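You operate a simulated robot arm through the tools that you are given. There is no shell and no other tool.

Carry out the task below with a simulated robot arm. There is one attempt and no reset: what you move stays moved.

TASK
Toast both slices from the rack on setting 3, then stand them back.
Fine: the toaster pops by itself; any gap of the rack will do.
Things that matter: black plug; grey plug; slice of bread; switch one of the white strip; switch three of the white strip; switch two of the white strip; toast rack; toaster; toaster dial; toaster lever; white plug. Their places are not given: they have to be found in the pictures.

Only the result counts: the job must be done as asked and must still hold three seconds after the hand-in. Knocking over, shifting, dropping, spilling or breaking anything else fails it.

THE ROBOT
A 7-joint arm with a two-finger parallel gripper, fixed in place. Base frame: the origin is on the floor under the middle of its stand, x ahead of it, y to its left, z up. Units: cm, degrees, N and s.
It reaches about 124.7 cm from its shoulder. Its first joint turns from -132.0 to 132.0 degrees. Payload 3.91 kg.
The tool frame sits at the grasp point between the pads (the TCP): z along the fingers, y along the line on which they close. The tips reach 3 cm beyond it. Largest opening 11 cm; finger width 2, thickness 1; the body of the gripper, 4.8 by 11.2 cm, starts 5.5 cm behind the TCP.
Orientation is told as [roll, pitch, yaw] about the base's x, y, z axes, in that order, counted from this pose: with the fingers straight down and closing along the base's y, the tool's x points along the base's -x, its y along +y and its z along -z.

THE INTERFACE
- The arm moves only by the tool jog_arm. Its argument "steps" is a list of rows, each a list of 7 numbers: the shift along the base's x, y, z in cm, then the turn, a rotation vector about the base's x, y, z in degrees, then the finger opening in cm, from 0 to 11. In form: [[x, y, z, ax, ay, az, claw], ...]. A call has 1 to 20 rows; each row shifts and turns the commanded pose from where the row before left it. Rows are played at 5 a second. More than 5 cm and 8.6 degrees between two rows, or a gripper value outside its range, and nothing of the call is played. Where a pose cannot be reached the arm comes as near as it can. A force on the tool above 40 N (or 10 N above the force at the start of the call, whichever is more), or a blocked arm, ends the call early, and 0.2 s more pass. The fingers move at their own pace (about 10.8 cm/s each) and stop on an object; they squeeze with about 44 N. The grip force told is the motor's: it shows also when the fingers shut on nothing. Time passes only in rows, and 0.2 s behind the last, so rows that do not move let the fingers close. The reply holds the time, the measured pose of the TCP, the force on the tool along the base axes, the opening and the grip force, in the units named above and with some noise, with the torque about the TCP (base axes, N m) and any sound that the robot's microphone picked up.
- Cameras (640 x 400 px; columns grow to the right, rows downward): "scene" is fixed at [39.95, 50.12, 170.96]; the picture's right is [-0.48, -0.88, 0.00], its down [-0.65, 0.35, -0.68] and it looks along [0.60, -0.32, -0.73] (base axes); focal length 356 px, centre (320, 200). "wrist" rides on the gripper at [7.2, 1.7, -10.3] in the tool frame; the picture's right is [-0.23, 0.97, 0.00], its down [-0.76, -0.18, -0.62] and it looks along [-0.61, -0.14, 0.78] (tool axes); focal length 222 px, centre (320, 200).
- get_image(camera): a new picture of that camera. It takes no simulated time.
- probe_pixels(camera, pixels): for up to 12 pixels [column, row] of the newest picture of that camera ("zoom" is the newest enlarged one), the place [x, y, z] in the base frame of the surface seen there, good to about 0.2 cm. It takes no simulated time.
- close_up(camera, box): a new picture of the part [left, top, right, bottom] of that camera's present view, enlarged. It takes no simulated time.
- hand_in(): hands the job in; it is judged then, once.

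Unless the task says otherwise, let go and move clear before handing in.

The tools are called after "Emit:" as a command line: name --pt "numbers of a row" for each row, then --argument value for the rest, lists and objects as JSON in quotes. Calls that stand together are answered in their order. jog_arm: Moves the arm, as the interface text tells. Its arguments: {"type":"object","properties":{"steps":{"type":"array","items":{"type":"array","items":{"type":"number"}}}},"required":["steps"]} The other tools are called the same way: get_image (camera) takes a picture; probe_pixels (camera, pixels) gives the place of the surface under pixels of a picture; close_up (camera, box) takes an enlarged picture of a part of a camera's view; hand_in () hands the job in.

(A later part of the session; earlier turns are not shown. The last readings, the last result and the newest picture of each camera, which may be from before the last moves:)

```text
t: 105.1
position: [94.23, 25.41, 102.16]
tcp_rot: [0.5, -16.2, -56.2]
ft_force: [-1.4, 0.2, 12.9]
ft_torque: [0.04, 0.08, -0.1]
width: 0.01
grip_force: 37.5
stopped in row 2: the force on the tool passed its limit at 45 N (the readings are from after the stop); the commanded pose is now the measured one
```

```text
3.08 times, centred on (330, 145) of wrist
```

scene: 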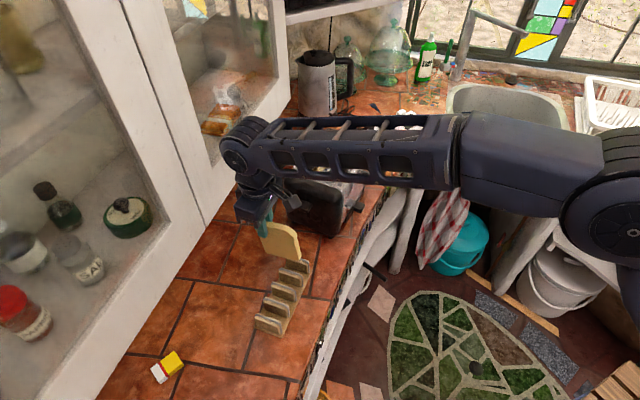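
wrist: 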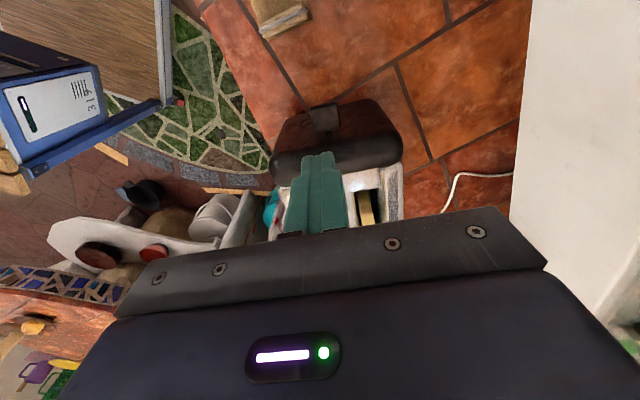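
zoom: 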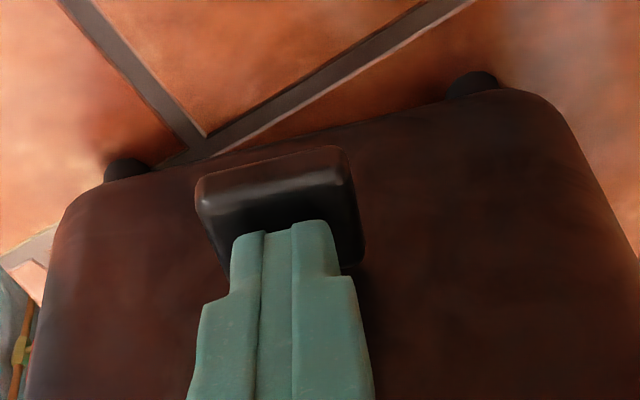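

The lever hit its bottom stop (45 N at tip z≈99.2). I'll rise slowly to see whether it stays latched.

Emit:
jog_arm --pt "0 0 0.5 0 0 0 0" --pt "0 0 0.5 0 0 0 0" --pt "0 0 0 0 0 0 0"

Emit:
close_up --camera "wrist" --box '[250, 80, 410, 210]'

Emit:
get_image --camera "scene"

```text
t: 105.9
position: [94.15, 25.51, 102.9]
tcp_rot: [0.4, -16.0, -56.0]
ft_force: [-0.5, -0.7, 0.7]
ft_torque: [-0.02, 0.02, -0.01]
width: 0.0
grip_force: 37.6
```

```text
3.08 times, centred on (330, 145) of wrist
```

zoom: 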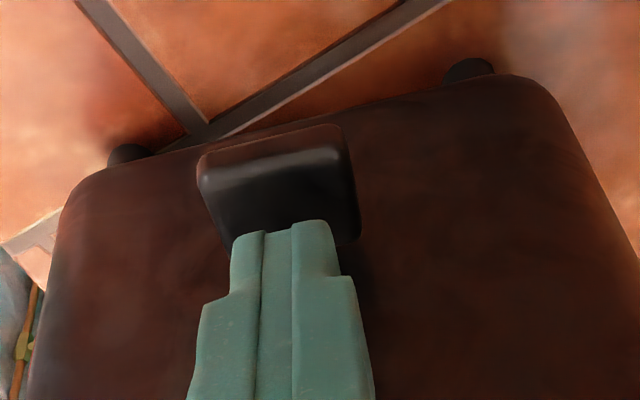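

```text
taken
```

scene: 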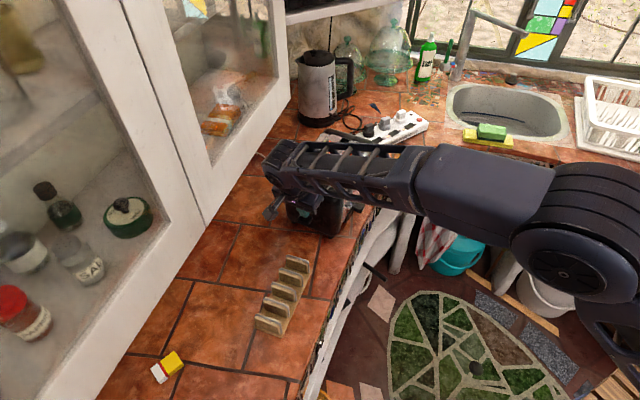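

The lever stays down (force near zero), so it is latched. I'll rise and move aside to see the toaster and the strip lamps.

Emit:
jog_arm --pt "-0.3 0.4 1 0 0 0 0" --pt "-0.5 0.7 2 0 0 0 0" --pt "0 0 3 0 0 0 0" --pt "0 0 3 0 0 0 0" --pt "0 0 3 0 0 0 0" --pt "0 0 3 0 0 0 0" --pt "0 0 2 6.63 4.47 0 0" --pt "-1 0 2 6.63 4.47 0 2" --pt "-3 -2 0 0 0 0 3.4" --pt "-3 -2 0 0 0 0 3.4" --pt "-3 -2 0 0 0 0 3.4" --pt "0 0 0 0 0 0 3.4"

Emit:
get_image --camera "scene"

Emit:
close_up --camera "scene" --box '[270, 110, 440, 245]'

```text
t: 108.5
position: [83.57, 20.35, 122.0]
tcp_rot: [0.1, 0.0, -56.1]
ft_force: [0.5, 0.4, -0.2]
ft_torque: [-0.05, 0.0, -0.02]
width: 3.4
grip_force: 0.0
```

```text
taken
```

scene: 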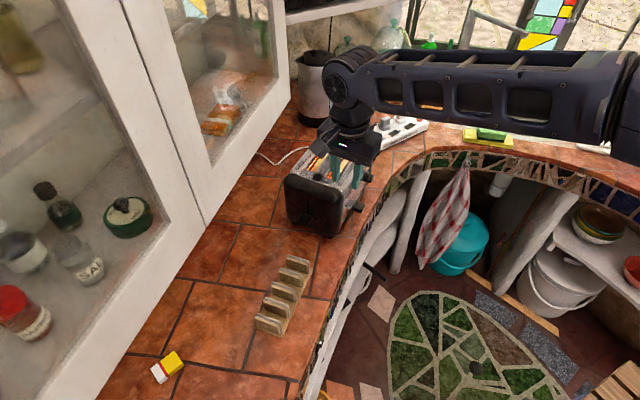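

```text
2.96 times, centred on (355, 178) of scene
```

zoom: 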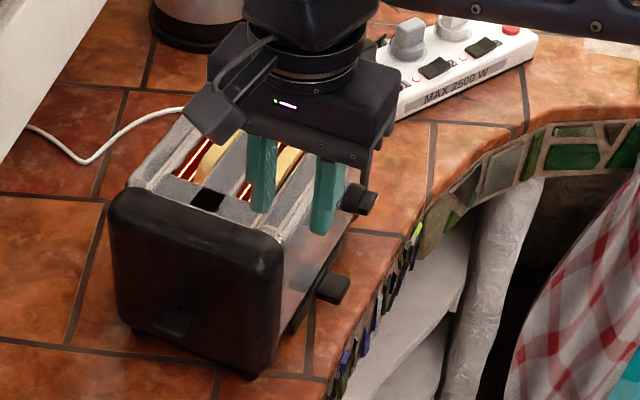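

The slots glow orange: the toaster is on and the lever is down. I'll move the arm aside so as not to be over it, and wait for the pop.

Emit:
jog_arm --pt "-2 -3 1 0 0 0 3.4" --pt "-2 -3 1 0 0 0 3.4" --pt "-2 -3 1 0 0 0 3.4" --pt "-2 -3 1 0 0 0 3.4" --pt "0 0 0 0 0 0 3.4" --pt "0 0 0 0 0 0 3.4" --pt "0 0 0 0 0 0 3.4" --pt "0 0 0 0 0 0 3.4" --pt "0 0 0 0 0 0 3.4" --pt "0 0 0 0 0 0 3.4" --pt "0 0 0 0 0 0 3.4" --pt "0 0 0 0 0 0 3.4" --pt "0 0 0 0 0 0 3.4" --pt "0 0 0 0 0 0 3.4" --pt "0 0 0 0 0 0 3.4" --pt "0 0 0 0 0 0 3.4" --pt "0 0 0 0 0 0 3.4" --pt "0 0 0 0 0 0 3.4" --pt "0 0 0 0 0 0 3.4" --pt "0 0 0 0 0 0 3.4"

Emit:
close_up --camera "scene" --box '[270, 110, 440, 245]'

```text
t: 112.7
position: [75.43, 8.55, 125.91]
tcp_rot: [0.2, -0.1, -56.2]
ft_force: [-0.2, 0.3, -0.8]
ft_torque: [0.04, 0.0, -0.01]
width: 3.43
grip_force: 0.1
```

```text
2.96 times, centred on (355, 178) of scene
```

zoom: 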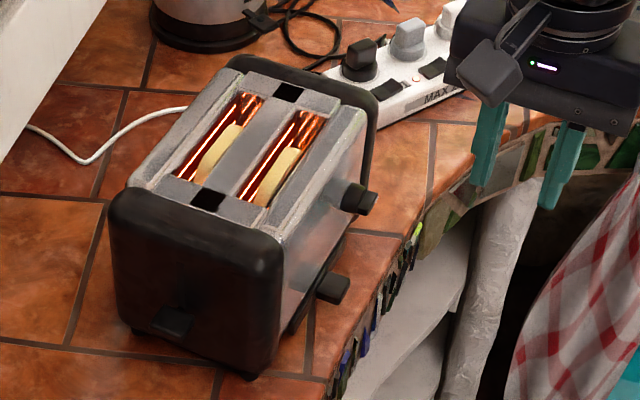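

Both slices sit down in the glowing slots. I'll keep waiting with still rows.

Emit:
jog_arm --pt "0 0 0 0 0 0 3.4" --pt "0 0 0 0 0 0 3.4" --pt "0 0 0 0 0 0 3.4" --pt "0 0 0 0 0 0 3.4" --pt "0 0 0 0 0 0 3.4" --pt "0 0 0 0 0 0 3.4" --pt "0 0 0 0 0 0 3.4" --pt "0 0 0 0 0 0 3.4" --pt "0 0 0 0 0 0 3.4" --pt "0 0 0 0 0 0 3.4" --pt "0 0 0 0 0 0 3.4" --pt "0 0 0 0 0 0 3.4" --pt "0 0 0 0 0 0 3.4" --pt "0 0 0 0 0 0 3.4" --pt "0 0 0 0 0 0 3.4" --pt "0 0 0 0 0 0 3.4" --pt "0 0 0 0 0 0 3.4" --pt "0 0 0 0 0 0 3.4" --pt "0 0 0 0 0 0 3.4" --pt "0 0 0 0 0 0 3.4"

Emit:
jog_arm --pt "0 0 0 0 0 0 3.4" --pt "0 0 0 0 0 0 3.4" --pt "0 0 0 0 0 0 3.4" --pt "0 0 0 0 0 0 3.4" --pt "0 0 0 0 0 0 3.4" --pt "0 0 0 0 0 0 3.4" --pt "0 0 0 0 0 0 3.4" --pt "0 0 0 0 0 0 3.4" --pt "0 0 0 0 0 0 3.4" --pt "0 0 0 0 0 0 3.4" --pt "0 0 0 0 0 0 3.4" --pt "0 0 0 0 0 0 3.4" --pt "0 0 0 0 0 0 3.4" --pt "0 0 0 0 0 0 3.4" --pt "0 0 0 0 0 0 3.4" --pt "0 0 0 0 0 0 3.4" --pt "0 0 0 0 0 0 3.4" --pt "0 0 0 0 0 0 3.4" --pt "0 0 0 0 0 0 3.4" --pt "0 0 0 0 0 0 3.4"

Emit:
close_up --camera "scene" --box '[270, 110, 440, 245]'

```text
t: 116.9
position: [75.36, 8.5, 125.92]
tcp_rot: [0.2, -0.2, -56.2]
ft_force: [-0.5, -0.2, 0.6]
ft_torque: [0.0, -0.01, 0.01]
width: 3.41
grip_force: 0.0
```

```text
t: 121.1
position: [75.44, 8.55, 125.85]
tcp_rot: [0.2, -0.1, -56.0]
ft_force: [0.1, -0.5, -0.6]
ft_torque: [-0.01, -0.02, 0.01]
width: 3.4
grip_force: 0.0
```

```text
2.96 times, centred on (355, 178) of scene
```

zoom: 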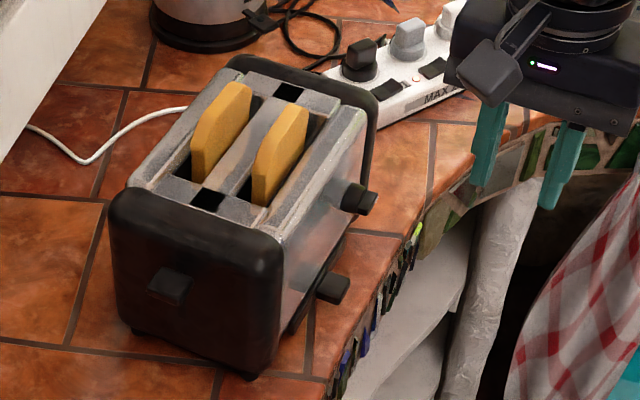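

The toaster popped by itself and both slices are golden brown, standing about 4 cm out of the slots. I'll move above the toaster to measure them.

Emit:
jog_arm --pt "3 0.2 0 0 0 0 3.4" --pt "3.5 0.3 0 0 0 0 3.4" --pt "3.5 0.3 0 0 0 0 3.4" --pt "3.5 0.3 0 0 0 0 3.4" --pt "3.5 0.3 0 0 0 0 3.4" --pt "3.5 0.3 0 0 0 0 3.4" --pt "3 0.2 0 0 0 0 3.4" --pt "0 0 0 0 0 0 3.4"

Emit:
get_image --camera "wrist"

Emit:
close_up --camera "wrist" --box '[220, 20, 420, 180]'

```text
t: 122.9
position: [98.99, 10.37, 125.99]
tcp_rot: [0.2, -0.1, -56.2]
ft_force: [-0.7, -0.1, 1.1]
ft_torque: [-0.03, 0.0, 0.0]
width: 3.41
grip_force: 0.0
```

```text
taken
```

wrist: 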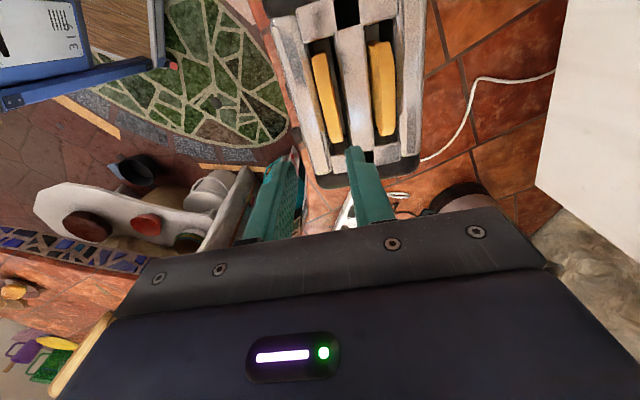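

```text
2.50 times, centred on (320, 100) of wrist
```

zoom: 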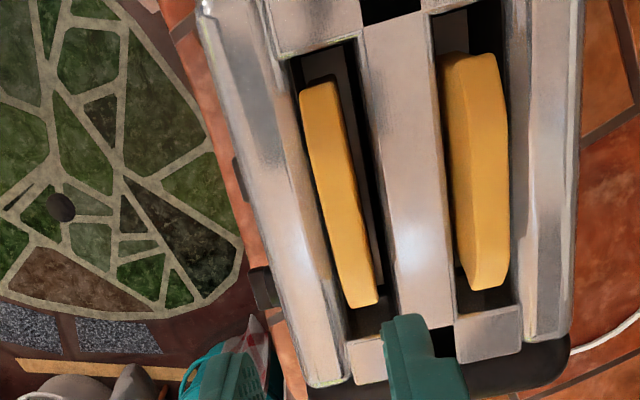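

I'll probe the tops of both toasts across and along.

Emit:
probe_pixels --camera "zoom" --pixels '[[310, 130], [328, 130], [345, 130], [322, 200], [340, 200], [358, 200], [340, 270], [355, 270], [370, 270], [318, 88], [360, 303], [332, 165]]'

Emit:
probe_pixels --camera "zoom" --pixels '[[448, 100], [470, 100], [500, 100], [456, 180], [480, 180], [505, 180], [463, 240], [485, 240], [505, 240], [470, 62], [485, 285], [465, 150]]'

```text
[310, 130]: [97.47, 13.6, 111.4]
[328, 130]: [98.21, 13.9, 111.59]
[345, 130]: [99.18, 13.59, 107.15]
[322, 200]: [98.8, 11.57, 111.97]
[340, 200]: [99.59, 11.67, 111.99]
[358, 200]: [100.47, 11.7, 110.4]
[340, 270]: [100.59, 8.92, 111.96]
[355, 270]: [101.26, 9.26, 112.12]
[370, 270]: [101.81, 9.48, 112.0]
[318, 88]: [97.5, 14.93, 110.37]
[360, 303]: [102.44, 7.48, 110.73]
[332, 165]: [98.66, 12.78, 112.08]
```

```text
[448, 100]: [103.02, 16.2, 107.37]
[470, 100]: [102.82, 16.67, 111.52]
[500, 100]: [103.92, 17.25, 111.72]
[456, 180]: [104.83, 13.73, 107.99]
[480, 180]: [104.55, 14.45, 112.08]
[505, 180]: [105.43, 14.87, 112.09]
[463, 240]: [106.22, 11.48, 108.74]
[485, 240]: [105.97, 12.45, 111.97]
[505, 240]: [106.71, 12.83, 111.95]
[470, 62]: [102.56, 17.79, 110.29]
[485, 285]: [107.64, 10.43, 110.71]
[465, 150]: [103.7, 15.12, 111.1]
```

Toast in the near slot: centre (99.9,11.1), top z 112; far slot: centre m≈-95.2, s≈47. I'll go down over the near one to just above its top.

Emit:
jog_arm --pt "0.45 0.37 -2.5 0 0 0 3.4" --pt "0.46 0.37 -2.5 0 0 0 3.4" --pt "0 0 -2.5 0 0 0 3.4" --pt "0 0 -2 0 0 0 3.4" --pt "0 0 0 0 0 0 3.4"

Emit:
close_up --camera "wrist" --box '[220, 50, 420, 210]'

Emit:
close_up --camera "scene" --box '[280, 90, 390, 210]'

```text
t: 124.1
position: [99.94, 11.12, 116.41]
tcp_rot: [0.2, -0.1, -56.1]
ft_force: [0.0, -0.5, -0.6]
ft_torque: [-0.02, -0.02, 0.03]
width: 3.4
grip_force: 0.0
```

```text
2.50 times, centred on (320, 130) of wrist
```

zoom: 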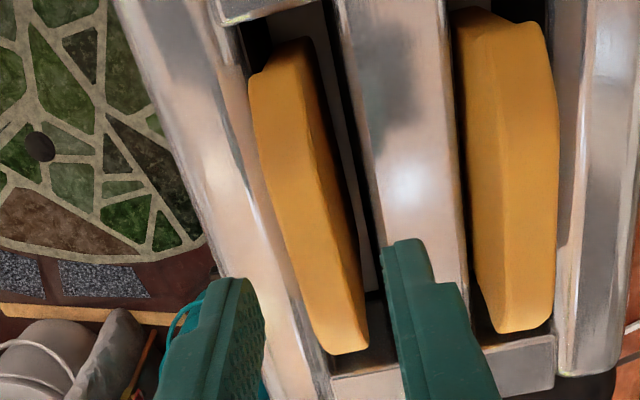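

```text
3.33 times, centred on (335, 150) of scene
```

zoom: 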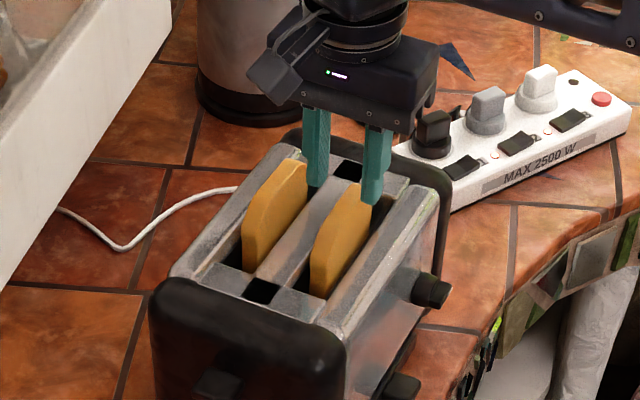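

The tips straddle the near toast evenly. I'll descend 5.2 cm (tips just above the toaster top) and grip.

Emit:
jog_arm --pt "0 0 -1.5 0 0 0 3.4" --pt "0 0 -1.5 0 0 0 3.4" --pt "0 0 -1.2 0 0 0 3.4" --pt "0 0 -0.8 0 0 0 3.4" --pt "0 0 0 0 0 0 3.4" --pt "0 0 0 0 0 0 2.4" --pt "0 0 0 0 0 0 1.6" --pt "0 0 0 0 0 0 0.8" --pt "0 0 0 0 0 0 0" --pt "0 0 0 0 0 0 0" --pt "0 0 0 0 0 0 0"

Emit:
close_up --camera "wrist" --box '[220, 50, 420, 210]'

```text
t: 126.5
position: [99.9, 11.06, 111.44]
tcp_rot: [0.3, -0.1, -56.2]
ft_force: [0.3, -0.5, -0.7]
ft_torque: [-0.04, 0.02, 0.0]
width: 1.47
grip_force: 7.9
```

```text
2.50 times, centred on (320, 130) of wrist
```

zoom: 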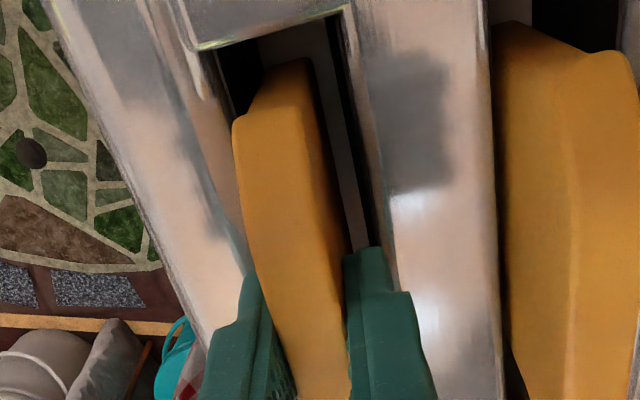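

The near toast is gripped (1.47 cm). I'll lift it slowly out of the slot.

Emit:
jog_arm --pt "0 0 0.3 0 0 0 0" --pt "0 0 0.6 0 0 0 0" --pt "0 0 1 0 0 0 0" --pt "0 0 1 0 0 0 0" --pt "0 0 1 0 0 0 0" --pt "0 0 1 0 0 0 0" --pt "0 0 1 0 0 0 0" --pt "0 0 1 0 0 0 0" --pt "0 0 1 0 0 0 0" --pt "0 0 1 0 0 0 0" --pt "0 0 1 0 0 0 0" --pt "0 0 1 0 0 0 0" --pt "0 0 0.7 0 0 0 0" --pt "0 0 0.4 0 0 0 0" --pt "0 0 0 0 0 0 0"

Emit:
get_image --camera "wrist"

Emit:
close_up --camera "scene" --box '[280, 80, 390, 210]'

```text
t: 129.7
position: [99.92, 11.11, 123.5]
tcp_rot: [0.1, 0.0, -56.2]
ft_force: [0.4, 0.2, 0.1]
ft_torque: [0.0, 0.02, 0.0]
width: 1.49
grip_force: 8.0
```

```text
taken
```

wrist: 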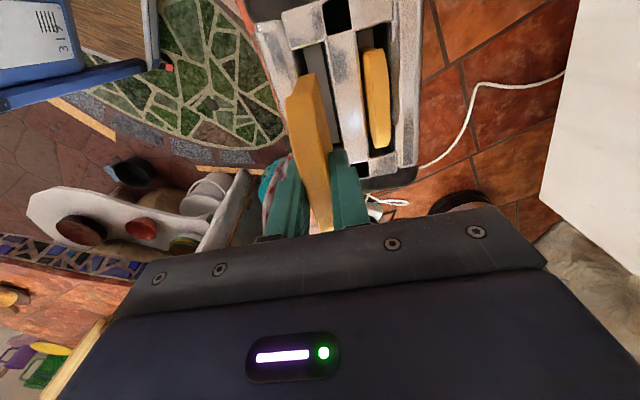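

```text
3.08 times, centred on (335, 145) of scene
```

zoom: 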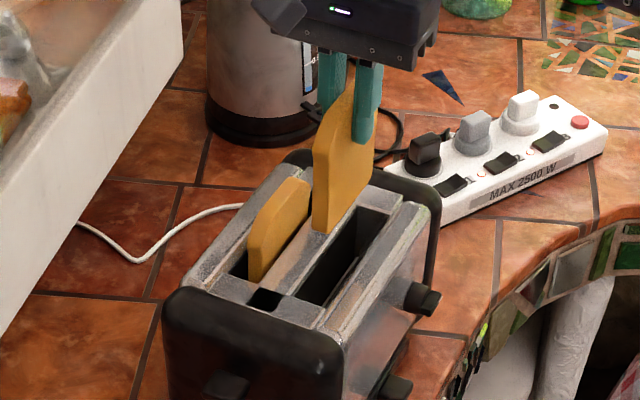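

The toast hangs clear (bottom about z 114). I'll carry it smoothly to above the rack.

Emit:
jog_arm --pt "-0.289 0.408 0 0 0 0 0" --pt "-0.578 0.816 0 0 0 0 0" --pt "-0.867 1.224 0 0 0 0 0" --pt "-1.156 1.632 0 0 0 0 0" --pt "-1.156 1.632 0 0 0 0 0" --pt "-1.156 1.632 0 0 0 0 0" --pt "-1.156 1.632 0 0 0 0 0" --pt "-1.156 1.632 0 0 0 0 0" --pt "-1.156 1.632 0 0 0 0 0" --pt "-1.156 1.632 0 0 0 0 0" --pt "-1.156 1.632 0 0 0 0 0" --pt "-1.156 1.632 0 0 0 0 0" --pt "-1.156 1.632 0 0 0 0 0" --pt "-1.156 1.632 0 0 0 0 0" --pt "-1.156 1.632 0 0 0 0 0" --pt "-1.04 1.469 0 0 0 0 0" --pt "-0.751 1.061 0 0 0 0 0" --pt "-0.52 0.734 0 0 0 0 0" --pt "-0.347 0.49 0 0 0 0 0" --pt "-0.173 0.245 0 0 0 0 0"

Emit:
get_image --camera "wrist"

```text
t: 133.9
position: [81.44, 37.12, 123.45]
tcp_rot: [0.2, 0.0, -56.2]
ft_force: [-0.2, 0.0, 0.1]
ft_torque: [0.0, 0.02, -0.04]
width: 1.46
grip_force: 8.8
```

```text
taken
```

wrist: 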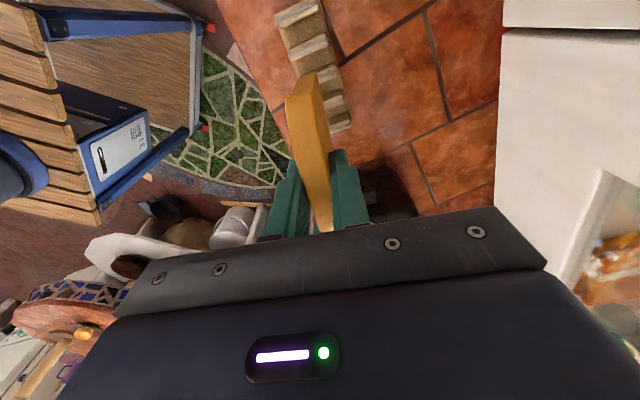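

Held well. I'll turn slowly by +96° to line it up with the gaps.

Emit:
jog_arm --pt "0 0 0 0 0 1 0" --pt "0 0 0 0 0 2.5 0" --pt "0 0 0 0 0 4 0" --pt "0 0 0 0 0 5.5 0" --pt "0 0 0 0 0 6 0" --pt "0 0 0 0 0 6 0" --pt "0 0 0 0 0 6 0" --pt "0 0 0 0 0 6 0" --pt "0 0 0 0 0 6 0" --pt "0 0 0 0 0 6 0" --pt "0 0 0 0 0 6 0" --pt "0 0 0 0 0 6 0" --pt "0 0 0 0 0 6 0" --pt "0 0 0 0 0 6 0" --pt "0 0 0 0 0 6 0" --pt "0 0 0 0 0 5.5 0" --pt "0 0 0 0 0 4.5 0" --pt "0 0 0 0 0 3.5 0" --pt "0 0 0 0 0 2.5 0" --pt "0 0 0 0 0 1.2 0"

Emit:
get_image --camera "wrist"

Emit:
get_image --camera "scene"

```text
t: 138.1
position: [81.46, 37.18, 123.29]
tcp_rot: [0.2, -0.2, 40.1]
ft_force: [0.2, 0.3, -1.0]
ft_torque: [0.02, -0.02, -0.01]
width: 1.46
grip_force: 8.3
```

```text
taken
```

wrist: 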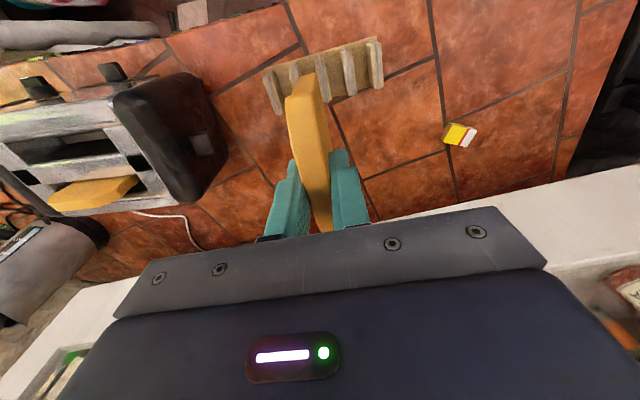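

```text
taken
```

scene: 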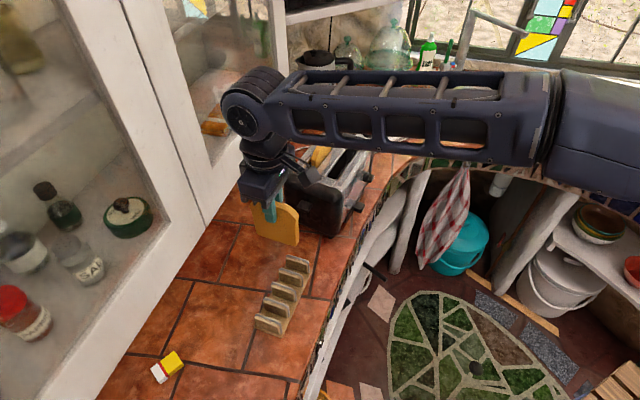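

The toast is aligned at 40°. I'll measure the empty rack's dividers in the scene zoom to choose the gap centre exactly.

Emit:
close_up --camera "scene" --box '[245, 250, 325, 340]'

Emit:
close_up --camera "wrist" --box '[250, 30, 400, 130]'

```text
4.44 times, centred on (285, 295) of scene
```

zoom: 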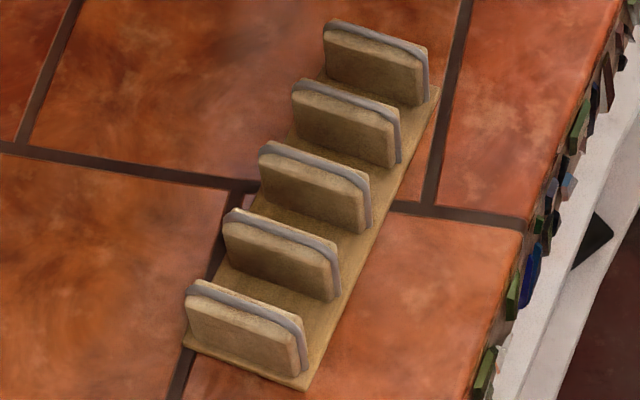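

```text
4.00 times, centred on (325, 80) of wrist
```

zoom: 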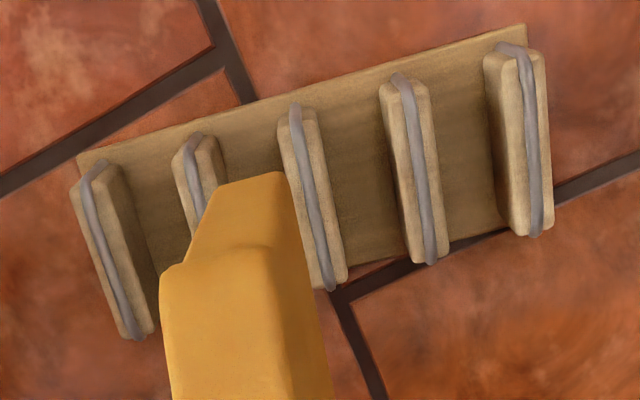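

I'll probe the divider tops and edges in this wrist zoom.

Emit:
probe_pixels --camera "zoom" --pixels '[[280, 130], [290, 130], [300, 130], [310, 130], [318, 130], [325, 130], [382, 110], [392, 110], [402, 110], [412, 110], [422, 110], [430, 110]]'

Emit:
probe_pixels --camera "zoom" --pixels '[[486, 90], [500, 90], [515, 90], [530, 90], [542, 90], [75, 195], [88, 195], [100, 195], [112, 195], [125, 195], [178, 160], [212, 160]]'

Emit:
probe_pixels --camera "zoom" --pixels '[[320, 240], [330, 240], [340, 240], [345, 240], [405, 220], [415, 220], [425, 220], [435, 220], [442, 220], [350, 200], [370, 200], [460, 180]]'

```text
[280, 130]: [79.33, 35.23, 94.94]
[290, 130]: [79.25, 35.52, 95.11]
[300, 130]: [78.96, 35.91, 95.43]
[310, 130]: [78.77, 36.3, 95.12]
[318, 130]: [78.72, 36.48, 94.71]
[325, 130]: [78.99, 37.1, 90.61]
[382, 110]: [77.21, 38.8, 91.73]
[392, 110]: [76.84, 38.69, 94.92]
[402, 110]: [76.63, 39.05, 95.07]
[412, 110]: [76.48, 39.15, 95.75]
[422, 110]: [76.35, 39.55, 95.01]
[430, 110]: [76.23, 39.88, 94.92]
```

```text
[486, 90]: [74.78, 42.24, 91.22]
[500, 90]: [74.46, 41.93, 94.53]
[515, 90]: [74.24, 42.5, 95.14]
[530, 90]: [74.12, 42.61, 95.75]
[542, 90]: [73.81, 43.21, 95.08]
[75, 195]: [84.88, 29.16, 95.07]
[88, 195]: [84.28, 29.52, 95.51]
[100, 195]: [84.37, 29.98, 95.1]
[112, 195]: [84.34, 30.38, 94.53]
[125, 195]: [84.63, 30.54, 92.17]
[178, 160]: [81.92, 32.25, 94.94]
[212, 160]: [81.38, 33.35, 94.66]
```

```text
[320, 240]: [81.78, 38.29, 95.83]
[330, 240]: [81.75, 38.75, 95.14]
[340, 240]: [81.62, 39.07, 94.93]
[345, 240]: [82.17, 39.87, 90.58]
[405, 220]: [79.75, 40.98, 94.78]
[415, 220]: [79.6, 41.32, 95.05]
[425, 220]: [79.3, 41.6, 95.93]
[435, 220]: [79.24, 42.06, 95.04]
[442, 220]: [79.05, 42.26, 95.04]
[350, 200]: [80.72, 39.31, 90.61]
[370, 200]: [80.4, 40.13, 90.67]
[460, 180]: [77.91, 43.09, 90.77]
```

Dividers are at c = 15.05, 19.15, 23.3, 27.4, 31.6, so the gap centres are 17.1, 21.2, 25.35 and 29.5 with 2.7 cm free. I'll bring this toast over gap 3 (c=25.35) and lower it to just above the dividers.

Emit:
jog_arm --pt "0.2 -0.27 -0.4 0 0 0 0" --pt "0.35 -0.47 -0.8 0 0 0 0" --pt "0.32 -0.43 -1.2 0 0 0 0" --pt "0 0 -1.3 0 0 0 0" --pt "0 0 -1.3 0 0 0 0" --pt "0 0 -1.3 0 0 0 0" --pt "0 0 -1.3 0 0 0 0" --pt "0 0 -1.3 0 0 0 0" --pt "0 0 -1.3 0 0 0 0" --pt "0 0 -1.3 0 0 0 0" --pt "0 0 -1.3 0 0 0 0" --pt "0 0 -1.3 0 0 0 0" --pt "0 0 -1.3 0 0 0 0" --pt "0 0 -0.6 0 0 0 0" --pt "0 0 -0.3 0 0 0 0" --pt "0 0 0 0 0 0 0"

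Emit:
close_up --camera "wrist" --box '[220, 30, 440, 190]'

Emit:
close_up --camera "scene" --box '[230, 210, 340, 340]'

```text
t: 141.5
position: [82.16, 36.1, 107.06]
tcp_rot: [0.2, 0.0, 40.0]
ft_force: [0.3, -0.7, -0.5]
ft_torque: [0.01, 0.03, -0.03]
width: 1.47
grip_force: 7.5
```

```text
2.50 times, centred on (330, 110) of wrist
```

zoom: 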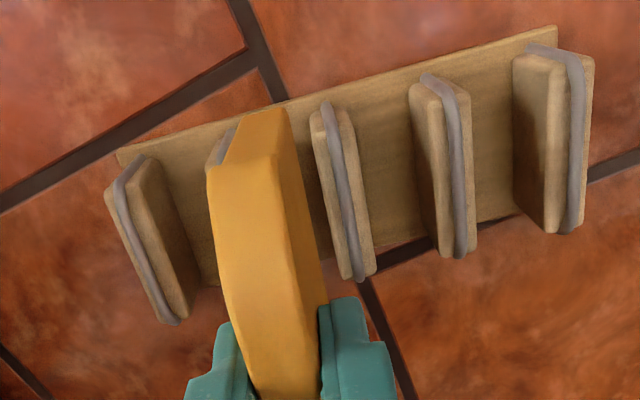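

```text
3.08 times, centred on (285, 275) of scene
```

zoom: 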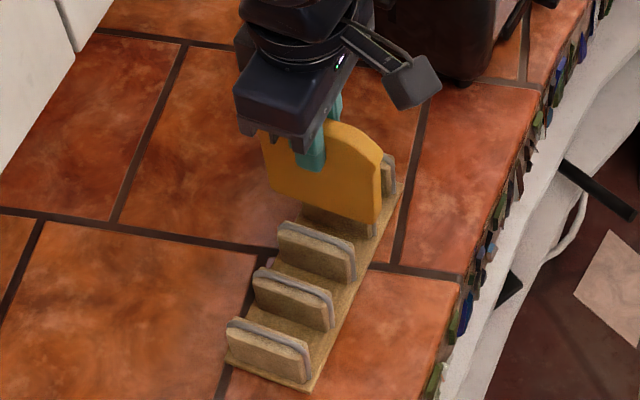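

I'll check the toast's lower edge position against the gap with probes.

Emit:
probe_pixels --camera "zoom" --pixels '[[280, 185], [320, 205], [360, 218], [370, 170], [290, 150], [380, 180], [340, 240], [300, 228], [390, 165], [386, 160]]'

Emit:
close_up --camera "wrist" --box '[260, 60, 360, 140]'

Emit:
probe_pixels --camera "zoom" --pixels '[[190, 90], [215, 80], [245, 75], [270, 75], [150, 150], [290, 130], [285, 90], [320, 200], [160, 60], [340, 60]]'

```text
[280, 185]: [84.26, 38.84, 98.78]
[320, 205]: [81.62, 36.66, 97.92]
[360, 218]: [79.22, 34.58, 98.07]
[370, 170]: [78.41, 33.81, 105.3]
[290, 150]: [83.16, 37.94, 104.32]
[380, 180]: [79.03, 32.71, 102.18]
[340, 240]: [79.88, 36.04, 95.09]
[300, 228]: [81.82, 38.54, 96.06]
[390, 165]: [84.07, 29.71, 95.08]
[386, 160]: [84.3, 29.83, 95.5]
```

```text
5.00 times, centred on (310, 100) of wrist
```

zoom: 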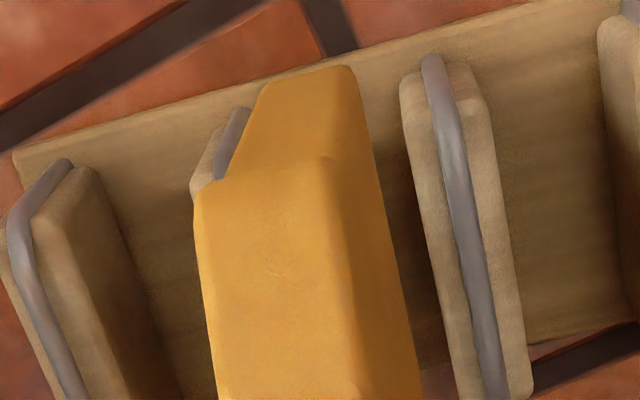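

```text
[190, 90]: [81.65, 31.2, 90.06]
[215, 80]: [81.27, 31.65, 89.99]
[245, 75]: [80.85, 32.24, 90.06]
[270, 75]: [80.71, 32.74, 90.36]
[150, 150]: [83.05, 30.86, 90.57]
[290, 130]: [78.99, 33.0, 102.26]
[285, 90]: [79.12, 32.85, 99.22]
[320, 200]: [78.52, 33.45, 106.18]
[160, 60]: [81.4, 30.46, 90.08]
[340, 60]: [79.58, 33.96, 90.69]
```

The toast's centre is at c≈25.13, so I'll shift 0.2 cm and lower it slowly into the gap.

Emit:
jog_arm --pt "0.13 -0.15 -0.2 0 0 0 0" --pt "0 0 -0.6 0 0 0 0" --pt "0 0 -1 0 0 0 0" --pt "0 0 -1 0 0 0 0" --pt "0 0 -1 0 0 0 0" --pt "0 0 -1 0 0 0 0" --pt "0 0 -0.8 0 0 0 0" --pt "0 0 -0.5 0 0 0 0" --pt "0 0 -0.3 0 0 0 0" --pt "0 0 0 0 0 0 0"

Emit:
close_up --camera "scene" --box '[230, 220, 340, 340]'

Emit:
close_up --camera "wrist" --box '[220, 30, 440, 190]'

```text
t: 143.7
position: [82.44, 35.79, 100.74]
tcp_rot: [0.2, 0.0, 40.0]
ft_force: [-0.2, 0.5, 0.1]
ft_torque: [0.01, 0.0, 0.01]
width: 1.45
grip_force: 8.1
```

```text
3.33 times, centred on (285, 280) of scene
```

zoom: 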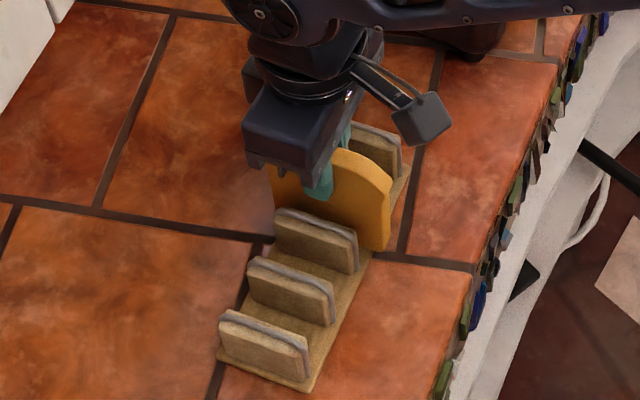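

```text
2.50 times, centred on (330, 110) of wrist
```

zoom: 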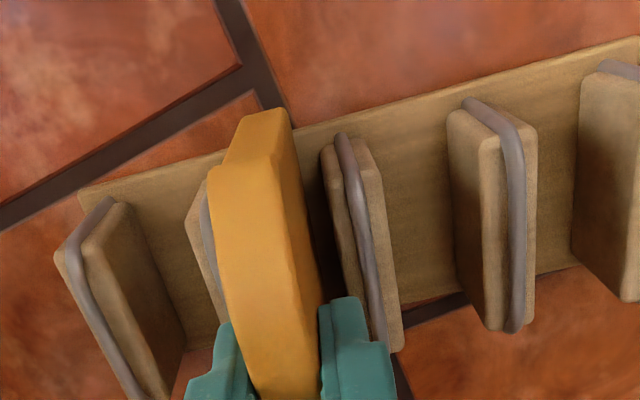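

The toast is between dividers 3 and 4 without contact. I'll lower the last half centimetre and then release.

Emit:
jog_arm --pt "0 0 -0.2 0 0 0 0" --pt "0 0 -0.2 0 0 0 0" --pt "0 0 -0.15 0 0 0 0" --pt "0 0 0 0 0 0 0"

```text
t: 144.7
position: [82.35, 35.72, 100.22]
tcp_rot: [0.1, -0.1, 40.0]
ft_force: [0.2, 0.2, 6.5]
ft_torque: [0.0, -0.03, 0.02]
width: 1.47
grip_force: 7.9
```

The 6.5 N upward force shows the toast now stands on the rack's base. I'll release gently and rise.

Emit:
jog_arm --pt "0 0 0.1 0 0 0 0" --pt "0 0 0 0 0 0 1.7" --pt "0 0 0 0 0 0 2" --pt "0 0 0 0 0 0 2.5" --pt "0 0 0 0 0 0 3" --pt "0 0 0 0 0 0 3.4" --pt "0 0 0.5 0 0 0 3.4" --pt "0 0 1 0 0 0 3.4" --pt "0 0 2 0 0 0 3.4" --pt "0 0 3 0 0 0 3.4" --pt "0 0 4 0 0 0 3.4" --pt "0 0 4 0 0 0 3.4" --pt "0 0 0 0 0 0 3.4"

Emit:
get_image --camera "wrist"

Emit:
close_up --camera "scene" --box '[230, 220, 340, 340]'

```text
t: 147.5
position: [82.23, 35.83, 114.67]
tcp_rot: [0.3, -0.1, 40.0]
ft_force: [0.1, -0.2, -0.5]
ft_torque: [0.01, 0.01, 0.01]
width: 3.43
grip_force: 0.1
```

```text
taken
```

wrist: 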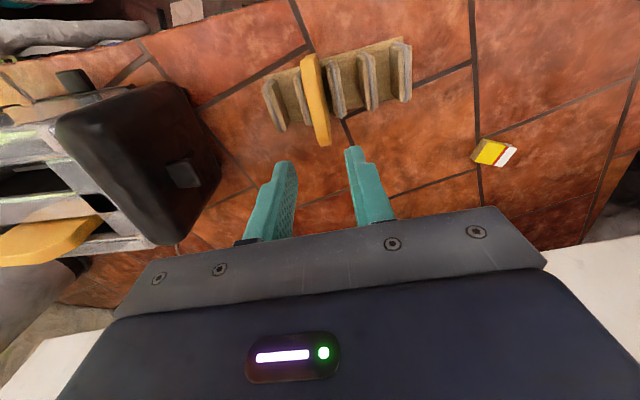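

```text
3.33 times, centred on (285, 280) of scene
```

zoom: 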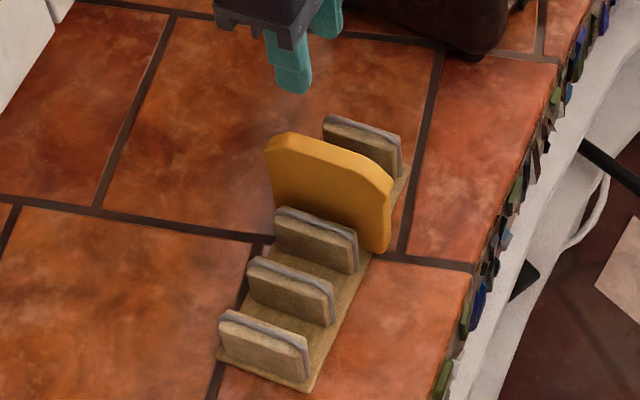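

The first toast stands in gap 3. Now I'll fetch the second one: move above the far slot, turning to -56°.

Emit:
jog_arm --pt "0 0 4 0 0 0 3.4" --pt "1.916 -1.802 0.7 0 0 -8 3.4" --pt "1.916 -1.802 0.7 0 0 -8 3.4" --pt "1.916 -1.802 0.7 0 0 -8 3.4" --pt "1.916 -1.802 0.7 0 0 -8 3.4" --pt "1.916 -1.802 0.7 0 0 -8 3.4" --pt "1.916 -1.802 0.7 0 0 -8 3.4" --pt "1.916 -1.802 0.7 0 0 -8 3.4" --pt "1.916 -1.802 0.7 0 0 -8 3.4" --pt "1.916 -1.802 0.7 0 0 -8 3.4" --pt "1.916 -1.802 0.7 0 0 -8 3.4" --pt "1.916 -1.802 0.7 0 0 -8 3.4" --pt "1.916 -1.802 0 0 0 -8 3.4" --pt "0 0 0 0 0 0 3.4"

Emit:
get_image --camera "wrist"

Emit:
close_up --camera "wrist" --box '[220, 20, 420, 180]'

```text
t: 150.5
position: [105.49, 14.16, 126.52]
tcp_rot: [0.3, 0.0, -56.0]
ft_force: [-0.4, -1.0, -1.1]
ft_torque: [0.0, 0.0, -0.03]
width: 3.38
grip_force: 0.0
```

```text
taken
```

wrist: 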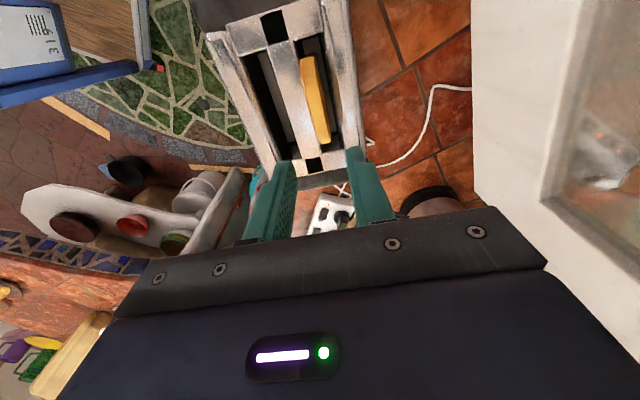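

```text
2.50 times, centred on (320, 100) of wrist
```

zoom: 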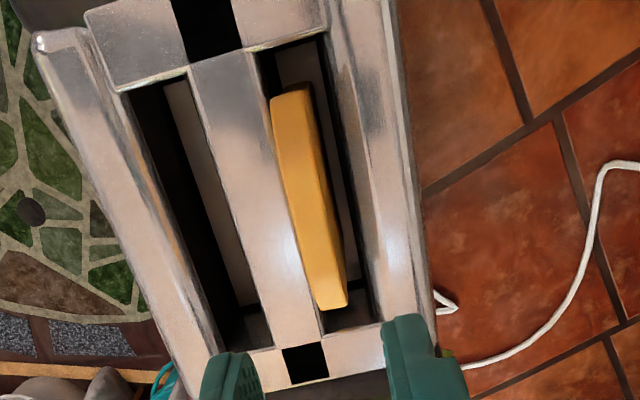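

The second toast still stands in the far slot, at (305,190) in the zoom. I'll probe its top to centre on it.

Emit:
probe_pixels --camera "zoom" --pixels '[[278, 130], [295, 130], [312, 130], [290, 190], [305, 190], [322, 190], [302, 250], [318, 250], [335, 250], [290, 92], [335, 303], [310, 215]]'

```text
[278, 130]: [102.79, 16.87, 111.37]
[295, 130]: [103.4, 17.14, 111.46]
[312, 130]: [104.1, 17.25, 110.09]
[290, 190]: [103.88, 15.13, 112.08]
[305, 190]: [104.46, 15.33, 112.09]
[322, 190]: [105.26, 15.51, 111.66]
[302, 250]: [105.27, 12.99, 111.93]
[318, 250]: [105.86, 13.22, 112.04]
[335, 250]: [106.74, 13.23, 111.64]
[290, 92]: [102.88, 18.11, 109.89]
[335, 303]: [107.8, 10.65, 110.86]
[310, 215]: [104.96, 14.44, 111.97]
```

Toast centre is at (105.2,14.25), top z 112. I'll shift a little and go down to just above it.

Emit:
jog_arm --pt "-0.3 0.09 -2.5 0 0 0 3.4" --pt "0 0 -2.5 0 0 0 3.4" --pt "0 0 -2.5 0 0 0 3.4" --pt "0 0 -2.6 0 0 0 3.4" --pt "0 0 0 0 0 0 3.4"

Emit:
close_up --camera "wrist" --box '[220, 50, 420, 210]'

```text
t: 151.7
position: [105.13, 14.18, 116.44]
tcp_rot: [0.4, 0.0, -55.9]
ft_force: [-0.2, 0.4, 0.1]
ft_torque: [0.03, 0.01, 0.0]
width: 3.4
grip_force: 0.0
```

```text
2.50 times, centred on (320, 130) of wrist
```

zoom: 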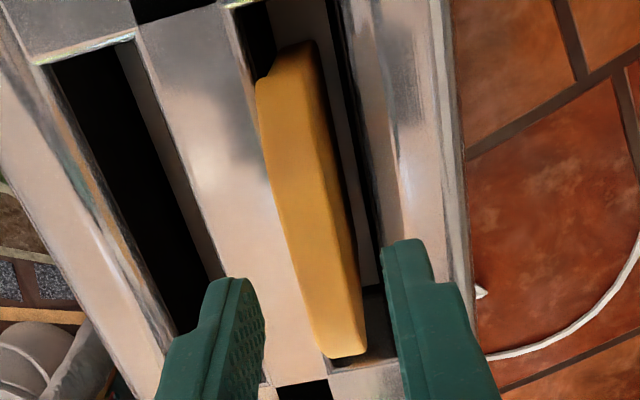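

The tips straddle the second toast evenly. I'll descend and grip it.

Emit:
jog_arm --pt "0 0 -1.5 0 0 0 3.4" --pt "0 0 -1.5 0 0 0 3.4" --pt "0 0 -1.2 0 0 0 3.4" --pt "0 0 -0.8 0 0 0 3.4" --pt "0 0 0 0 0 0 3.4" --pt "0 0 0 0 0 0 2.4" --pt "0 0 0 0 0 0 1.6" --pt "0 0 0 0 0 0 0.8" --pt "0 0 0 0 0 0 0" --pt "0 0 0 0 0 0 0" --pt "0 0 0 0 0 0 0"

Emit:
close_up --camera "wrist" --box '[220, 50, 420, 210]'

```text
t: 154.1
position: [105.14, 14.27, 111.37]
tcp_rot: [0.2, -0.1, -56.0]
ft_force: [-0.9, -0.6, 0.0]
ft_torque: [-0.02, -0.02, 0.0]
width: 1.49
grip_force: 7.6
```

```text
2.50 times, centred on (320, 130) of wrist
```

zoom: 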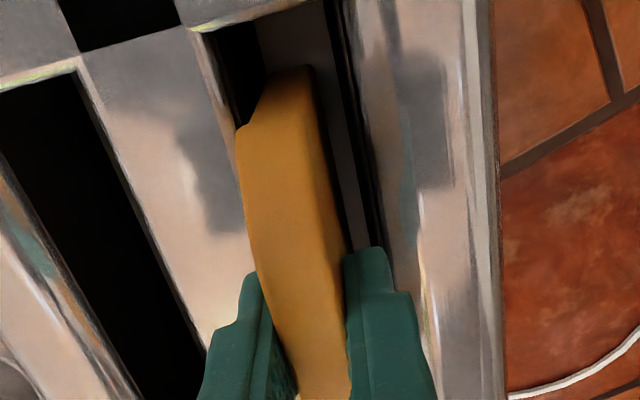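

The second toast is gripped (1.49 cm). I'll lift it slowly out of the slot.

Emit:
jog_arm --pt "0 0 0.3 0 0 0 0" --pt "0 0 0.6 0 0 0 0" --pt "0 0 1 0 0 0 0" --pt "0 0 1 0 0 0 0" --pt "0 0 1 0 0 0 0" --pt "0 0 1 0 0 0 0" --pt "0 0 1 0 0 0 0" --pt "0 0 1 0 0 0 0" --pt "0 0 1 0 0 0 0" --pt "0 0 1 0 0 0 0" --pt "0 0 1 0 0 0 0" --pt "0 0 1 0 0 0 0" --pt "0 0 0.7 0 0 0 0" --pt "0 0 0.4 0 0 0 0" --pt "0 0 0 0 0 0 0"

Emit:
get_image --camera "wrist"

```text
t: 157.3
position: [105.15, 14.19, 123.43]
tcp_rot: [0.2, 0.0, -55.9]
ft_force: [-0.1, -0.3, -0.5]
ft_torque: [0.01, 0.04, -0.03]
width: 1.45
grip_force: 8.1
```

```text
taken
```

wrist: 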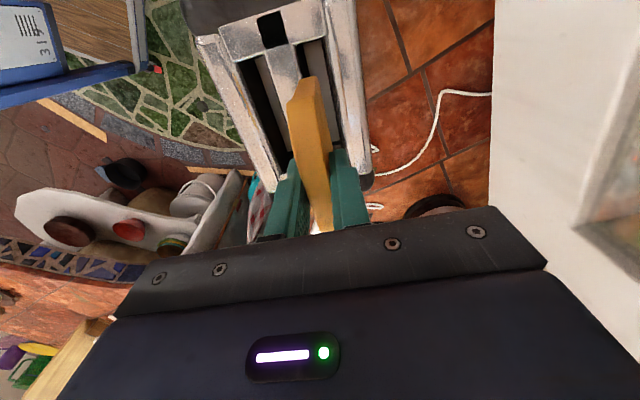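

Held clear of the toaster. I'll carry it to above gap 1 (c=17.1), well apart from the first toast.

Emit:
jog_arm --pt "-0.354 0.354 0 0 0 0 0" --pt "-0.707 0.707 0 0 0 0 0" --pt "-1.202 1.202 0 0 0 0 0" --pt "-1.838 1.838 0 0 0 0 0" --pt "-1.838 1.838 0 0 0 0 0" --pt "-1.838 1.838 0 0 0 0 0" --pt "-1.838 1.838 0 0 0 0 0" --pt "-1.838 1.838 0 0 0 0 0" --pt "-1.838 1.838 0 0 0 0 0" --pt "-1.838 1.838 0 0 0 0 0" --pt "-1.838 1.838 0 0 0 0 0" --pt "-1.838 1.838 0 0 0 0 0" --pt "-1.838 1.838 0 0 0 0 0" --pt "-1.838 1.838 0 0 0 0 0" --pt "-1.838 1.838 0 0 0 0 0" --pt "-1.485 1.485 0 0 0 0 0" --pt "-1.061 1.061 0 0 0 0 0" --pt "-0.636 0.636 0 0 0 0 0" --pt "-0.424 0.424 0 0 0 0 0" --pt "-0.212 0.212 0 0 0 0 0"

Emit:
get_image --camera "wrist"

```text
t: 161.5
position: [76.92, 42.38, 123.42]
tcp_rot: [0.2, -0.2, -55.9]
ft_force: [0.6, -0.3, -1.1]
ft_torque: [0.03, -0.03, 0.03]
width: 1.47
grip_force: 8.0
```

```text
taken
```

wrist: 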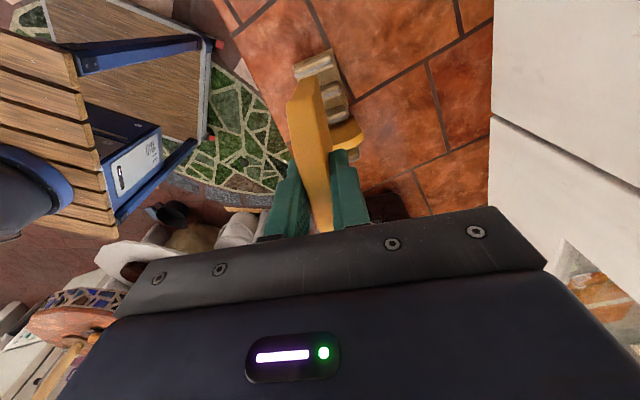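

Still held (1.47 cm). I'll turn slowly to yaw 40° to line it up with gap 1.

Emit:
jog_arm --pt "0 0 0 0 0 1 0" --pt "0 0 0 0 0 2.5 0" --pt "0 0 0 0 0 4 0" --pt "0 0 0 0 0 5.5 0" --pt "0 0 0 0 0 6 0" --pt "0 0 0 0 0 6 0" --pt "0 0 0 0 0 6 0" --pt "0 0 0 0 0 6 0" --pt "0 0 0 0 0 6 0" --pt "0 0 0 0 0 6 0" --pt "0 0 0 0 0 6 0" --pt "0 0 0 0 0 6 0" --pt "0 0 0 0 0 6 0" --pt "0 0 0 0 0 6 0" --pt "0 0 0 0 0 6 0" --pt "0 0 0 0 0 5.5 0" --pt "0 0 0 0 0 4.5 0" --pt "0 0 0 0 0 3.5 0" --pt "0 0 0 0 0 2.5 0" --pt "0 0 0 0 0 1.1 0"

Emit:
get_image --camera "wrist"

Emit:
get_image --camera "scene"

```text
t: 165.7
position: [76.9, 42.46, 123.31]
tcp_rot: [0.2, 0.0, 40.3]
ft_force: [-0.3, 0.4, -0.8]
ft_torque: [-0.01, 0.0, 0.0]
width: 1.46
grip_force: 7.9
```

```text
taken
```

wrist: 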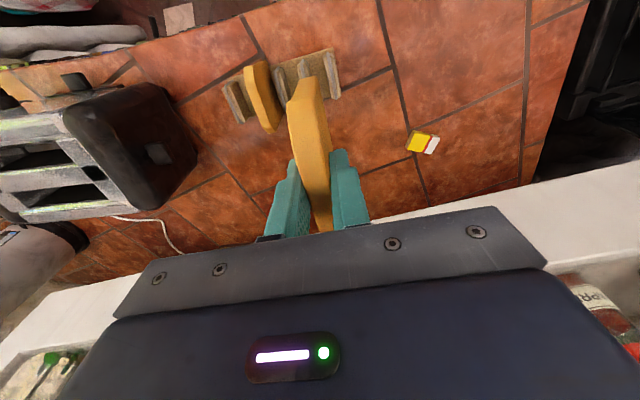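

```text
taken
```

scene: 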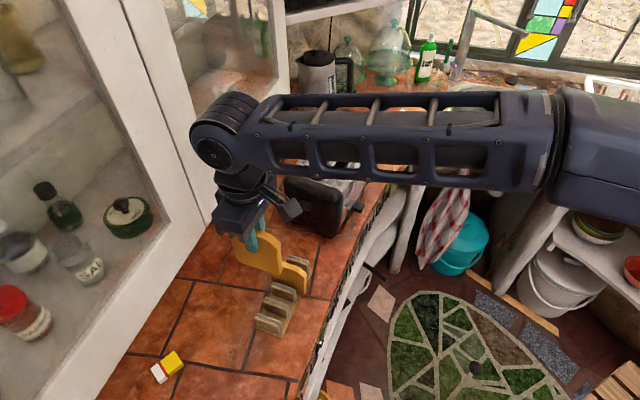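

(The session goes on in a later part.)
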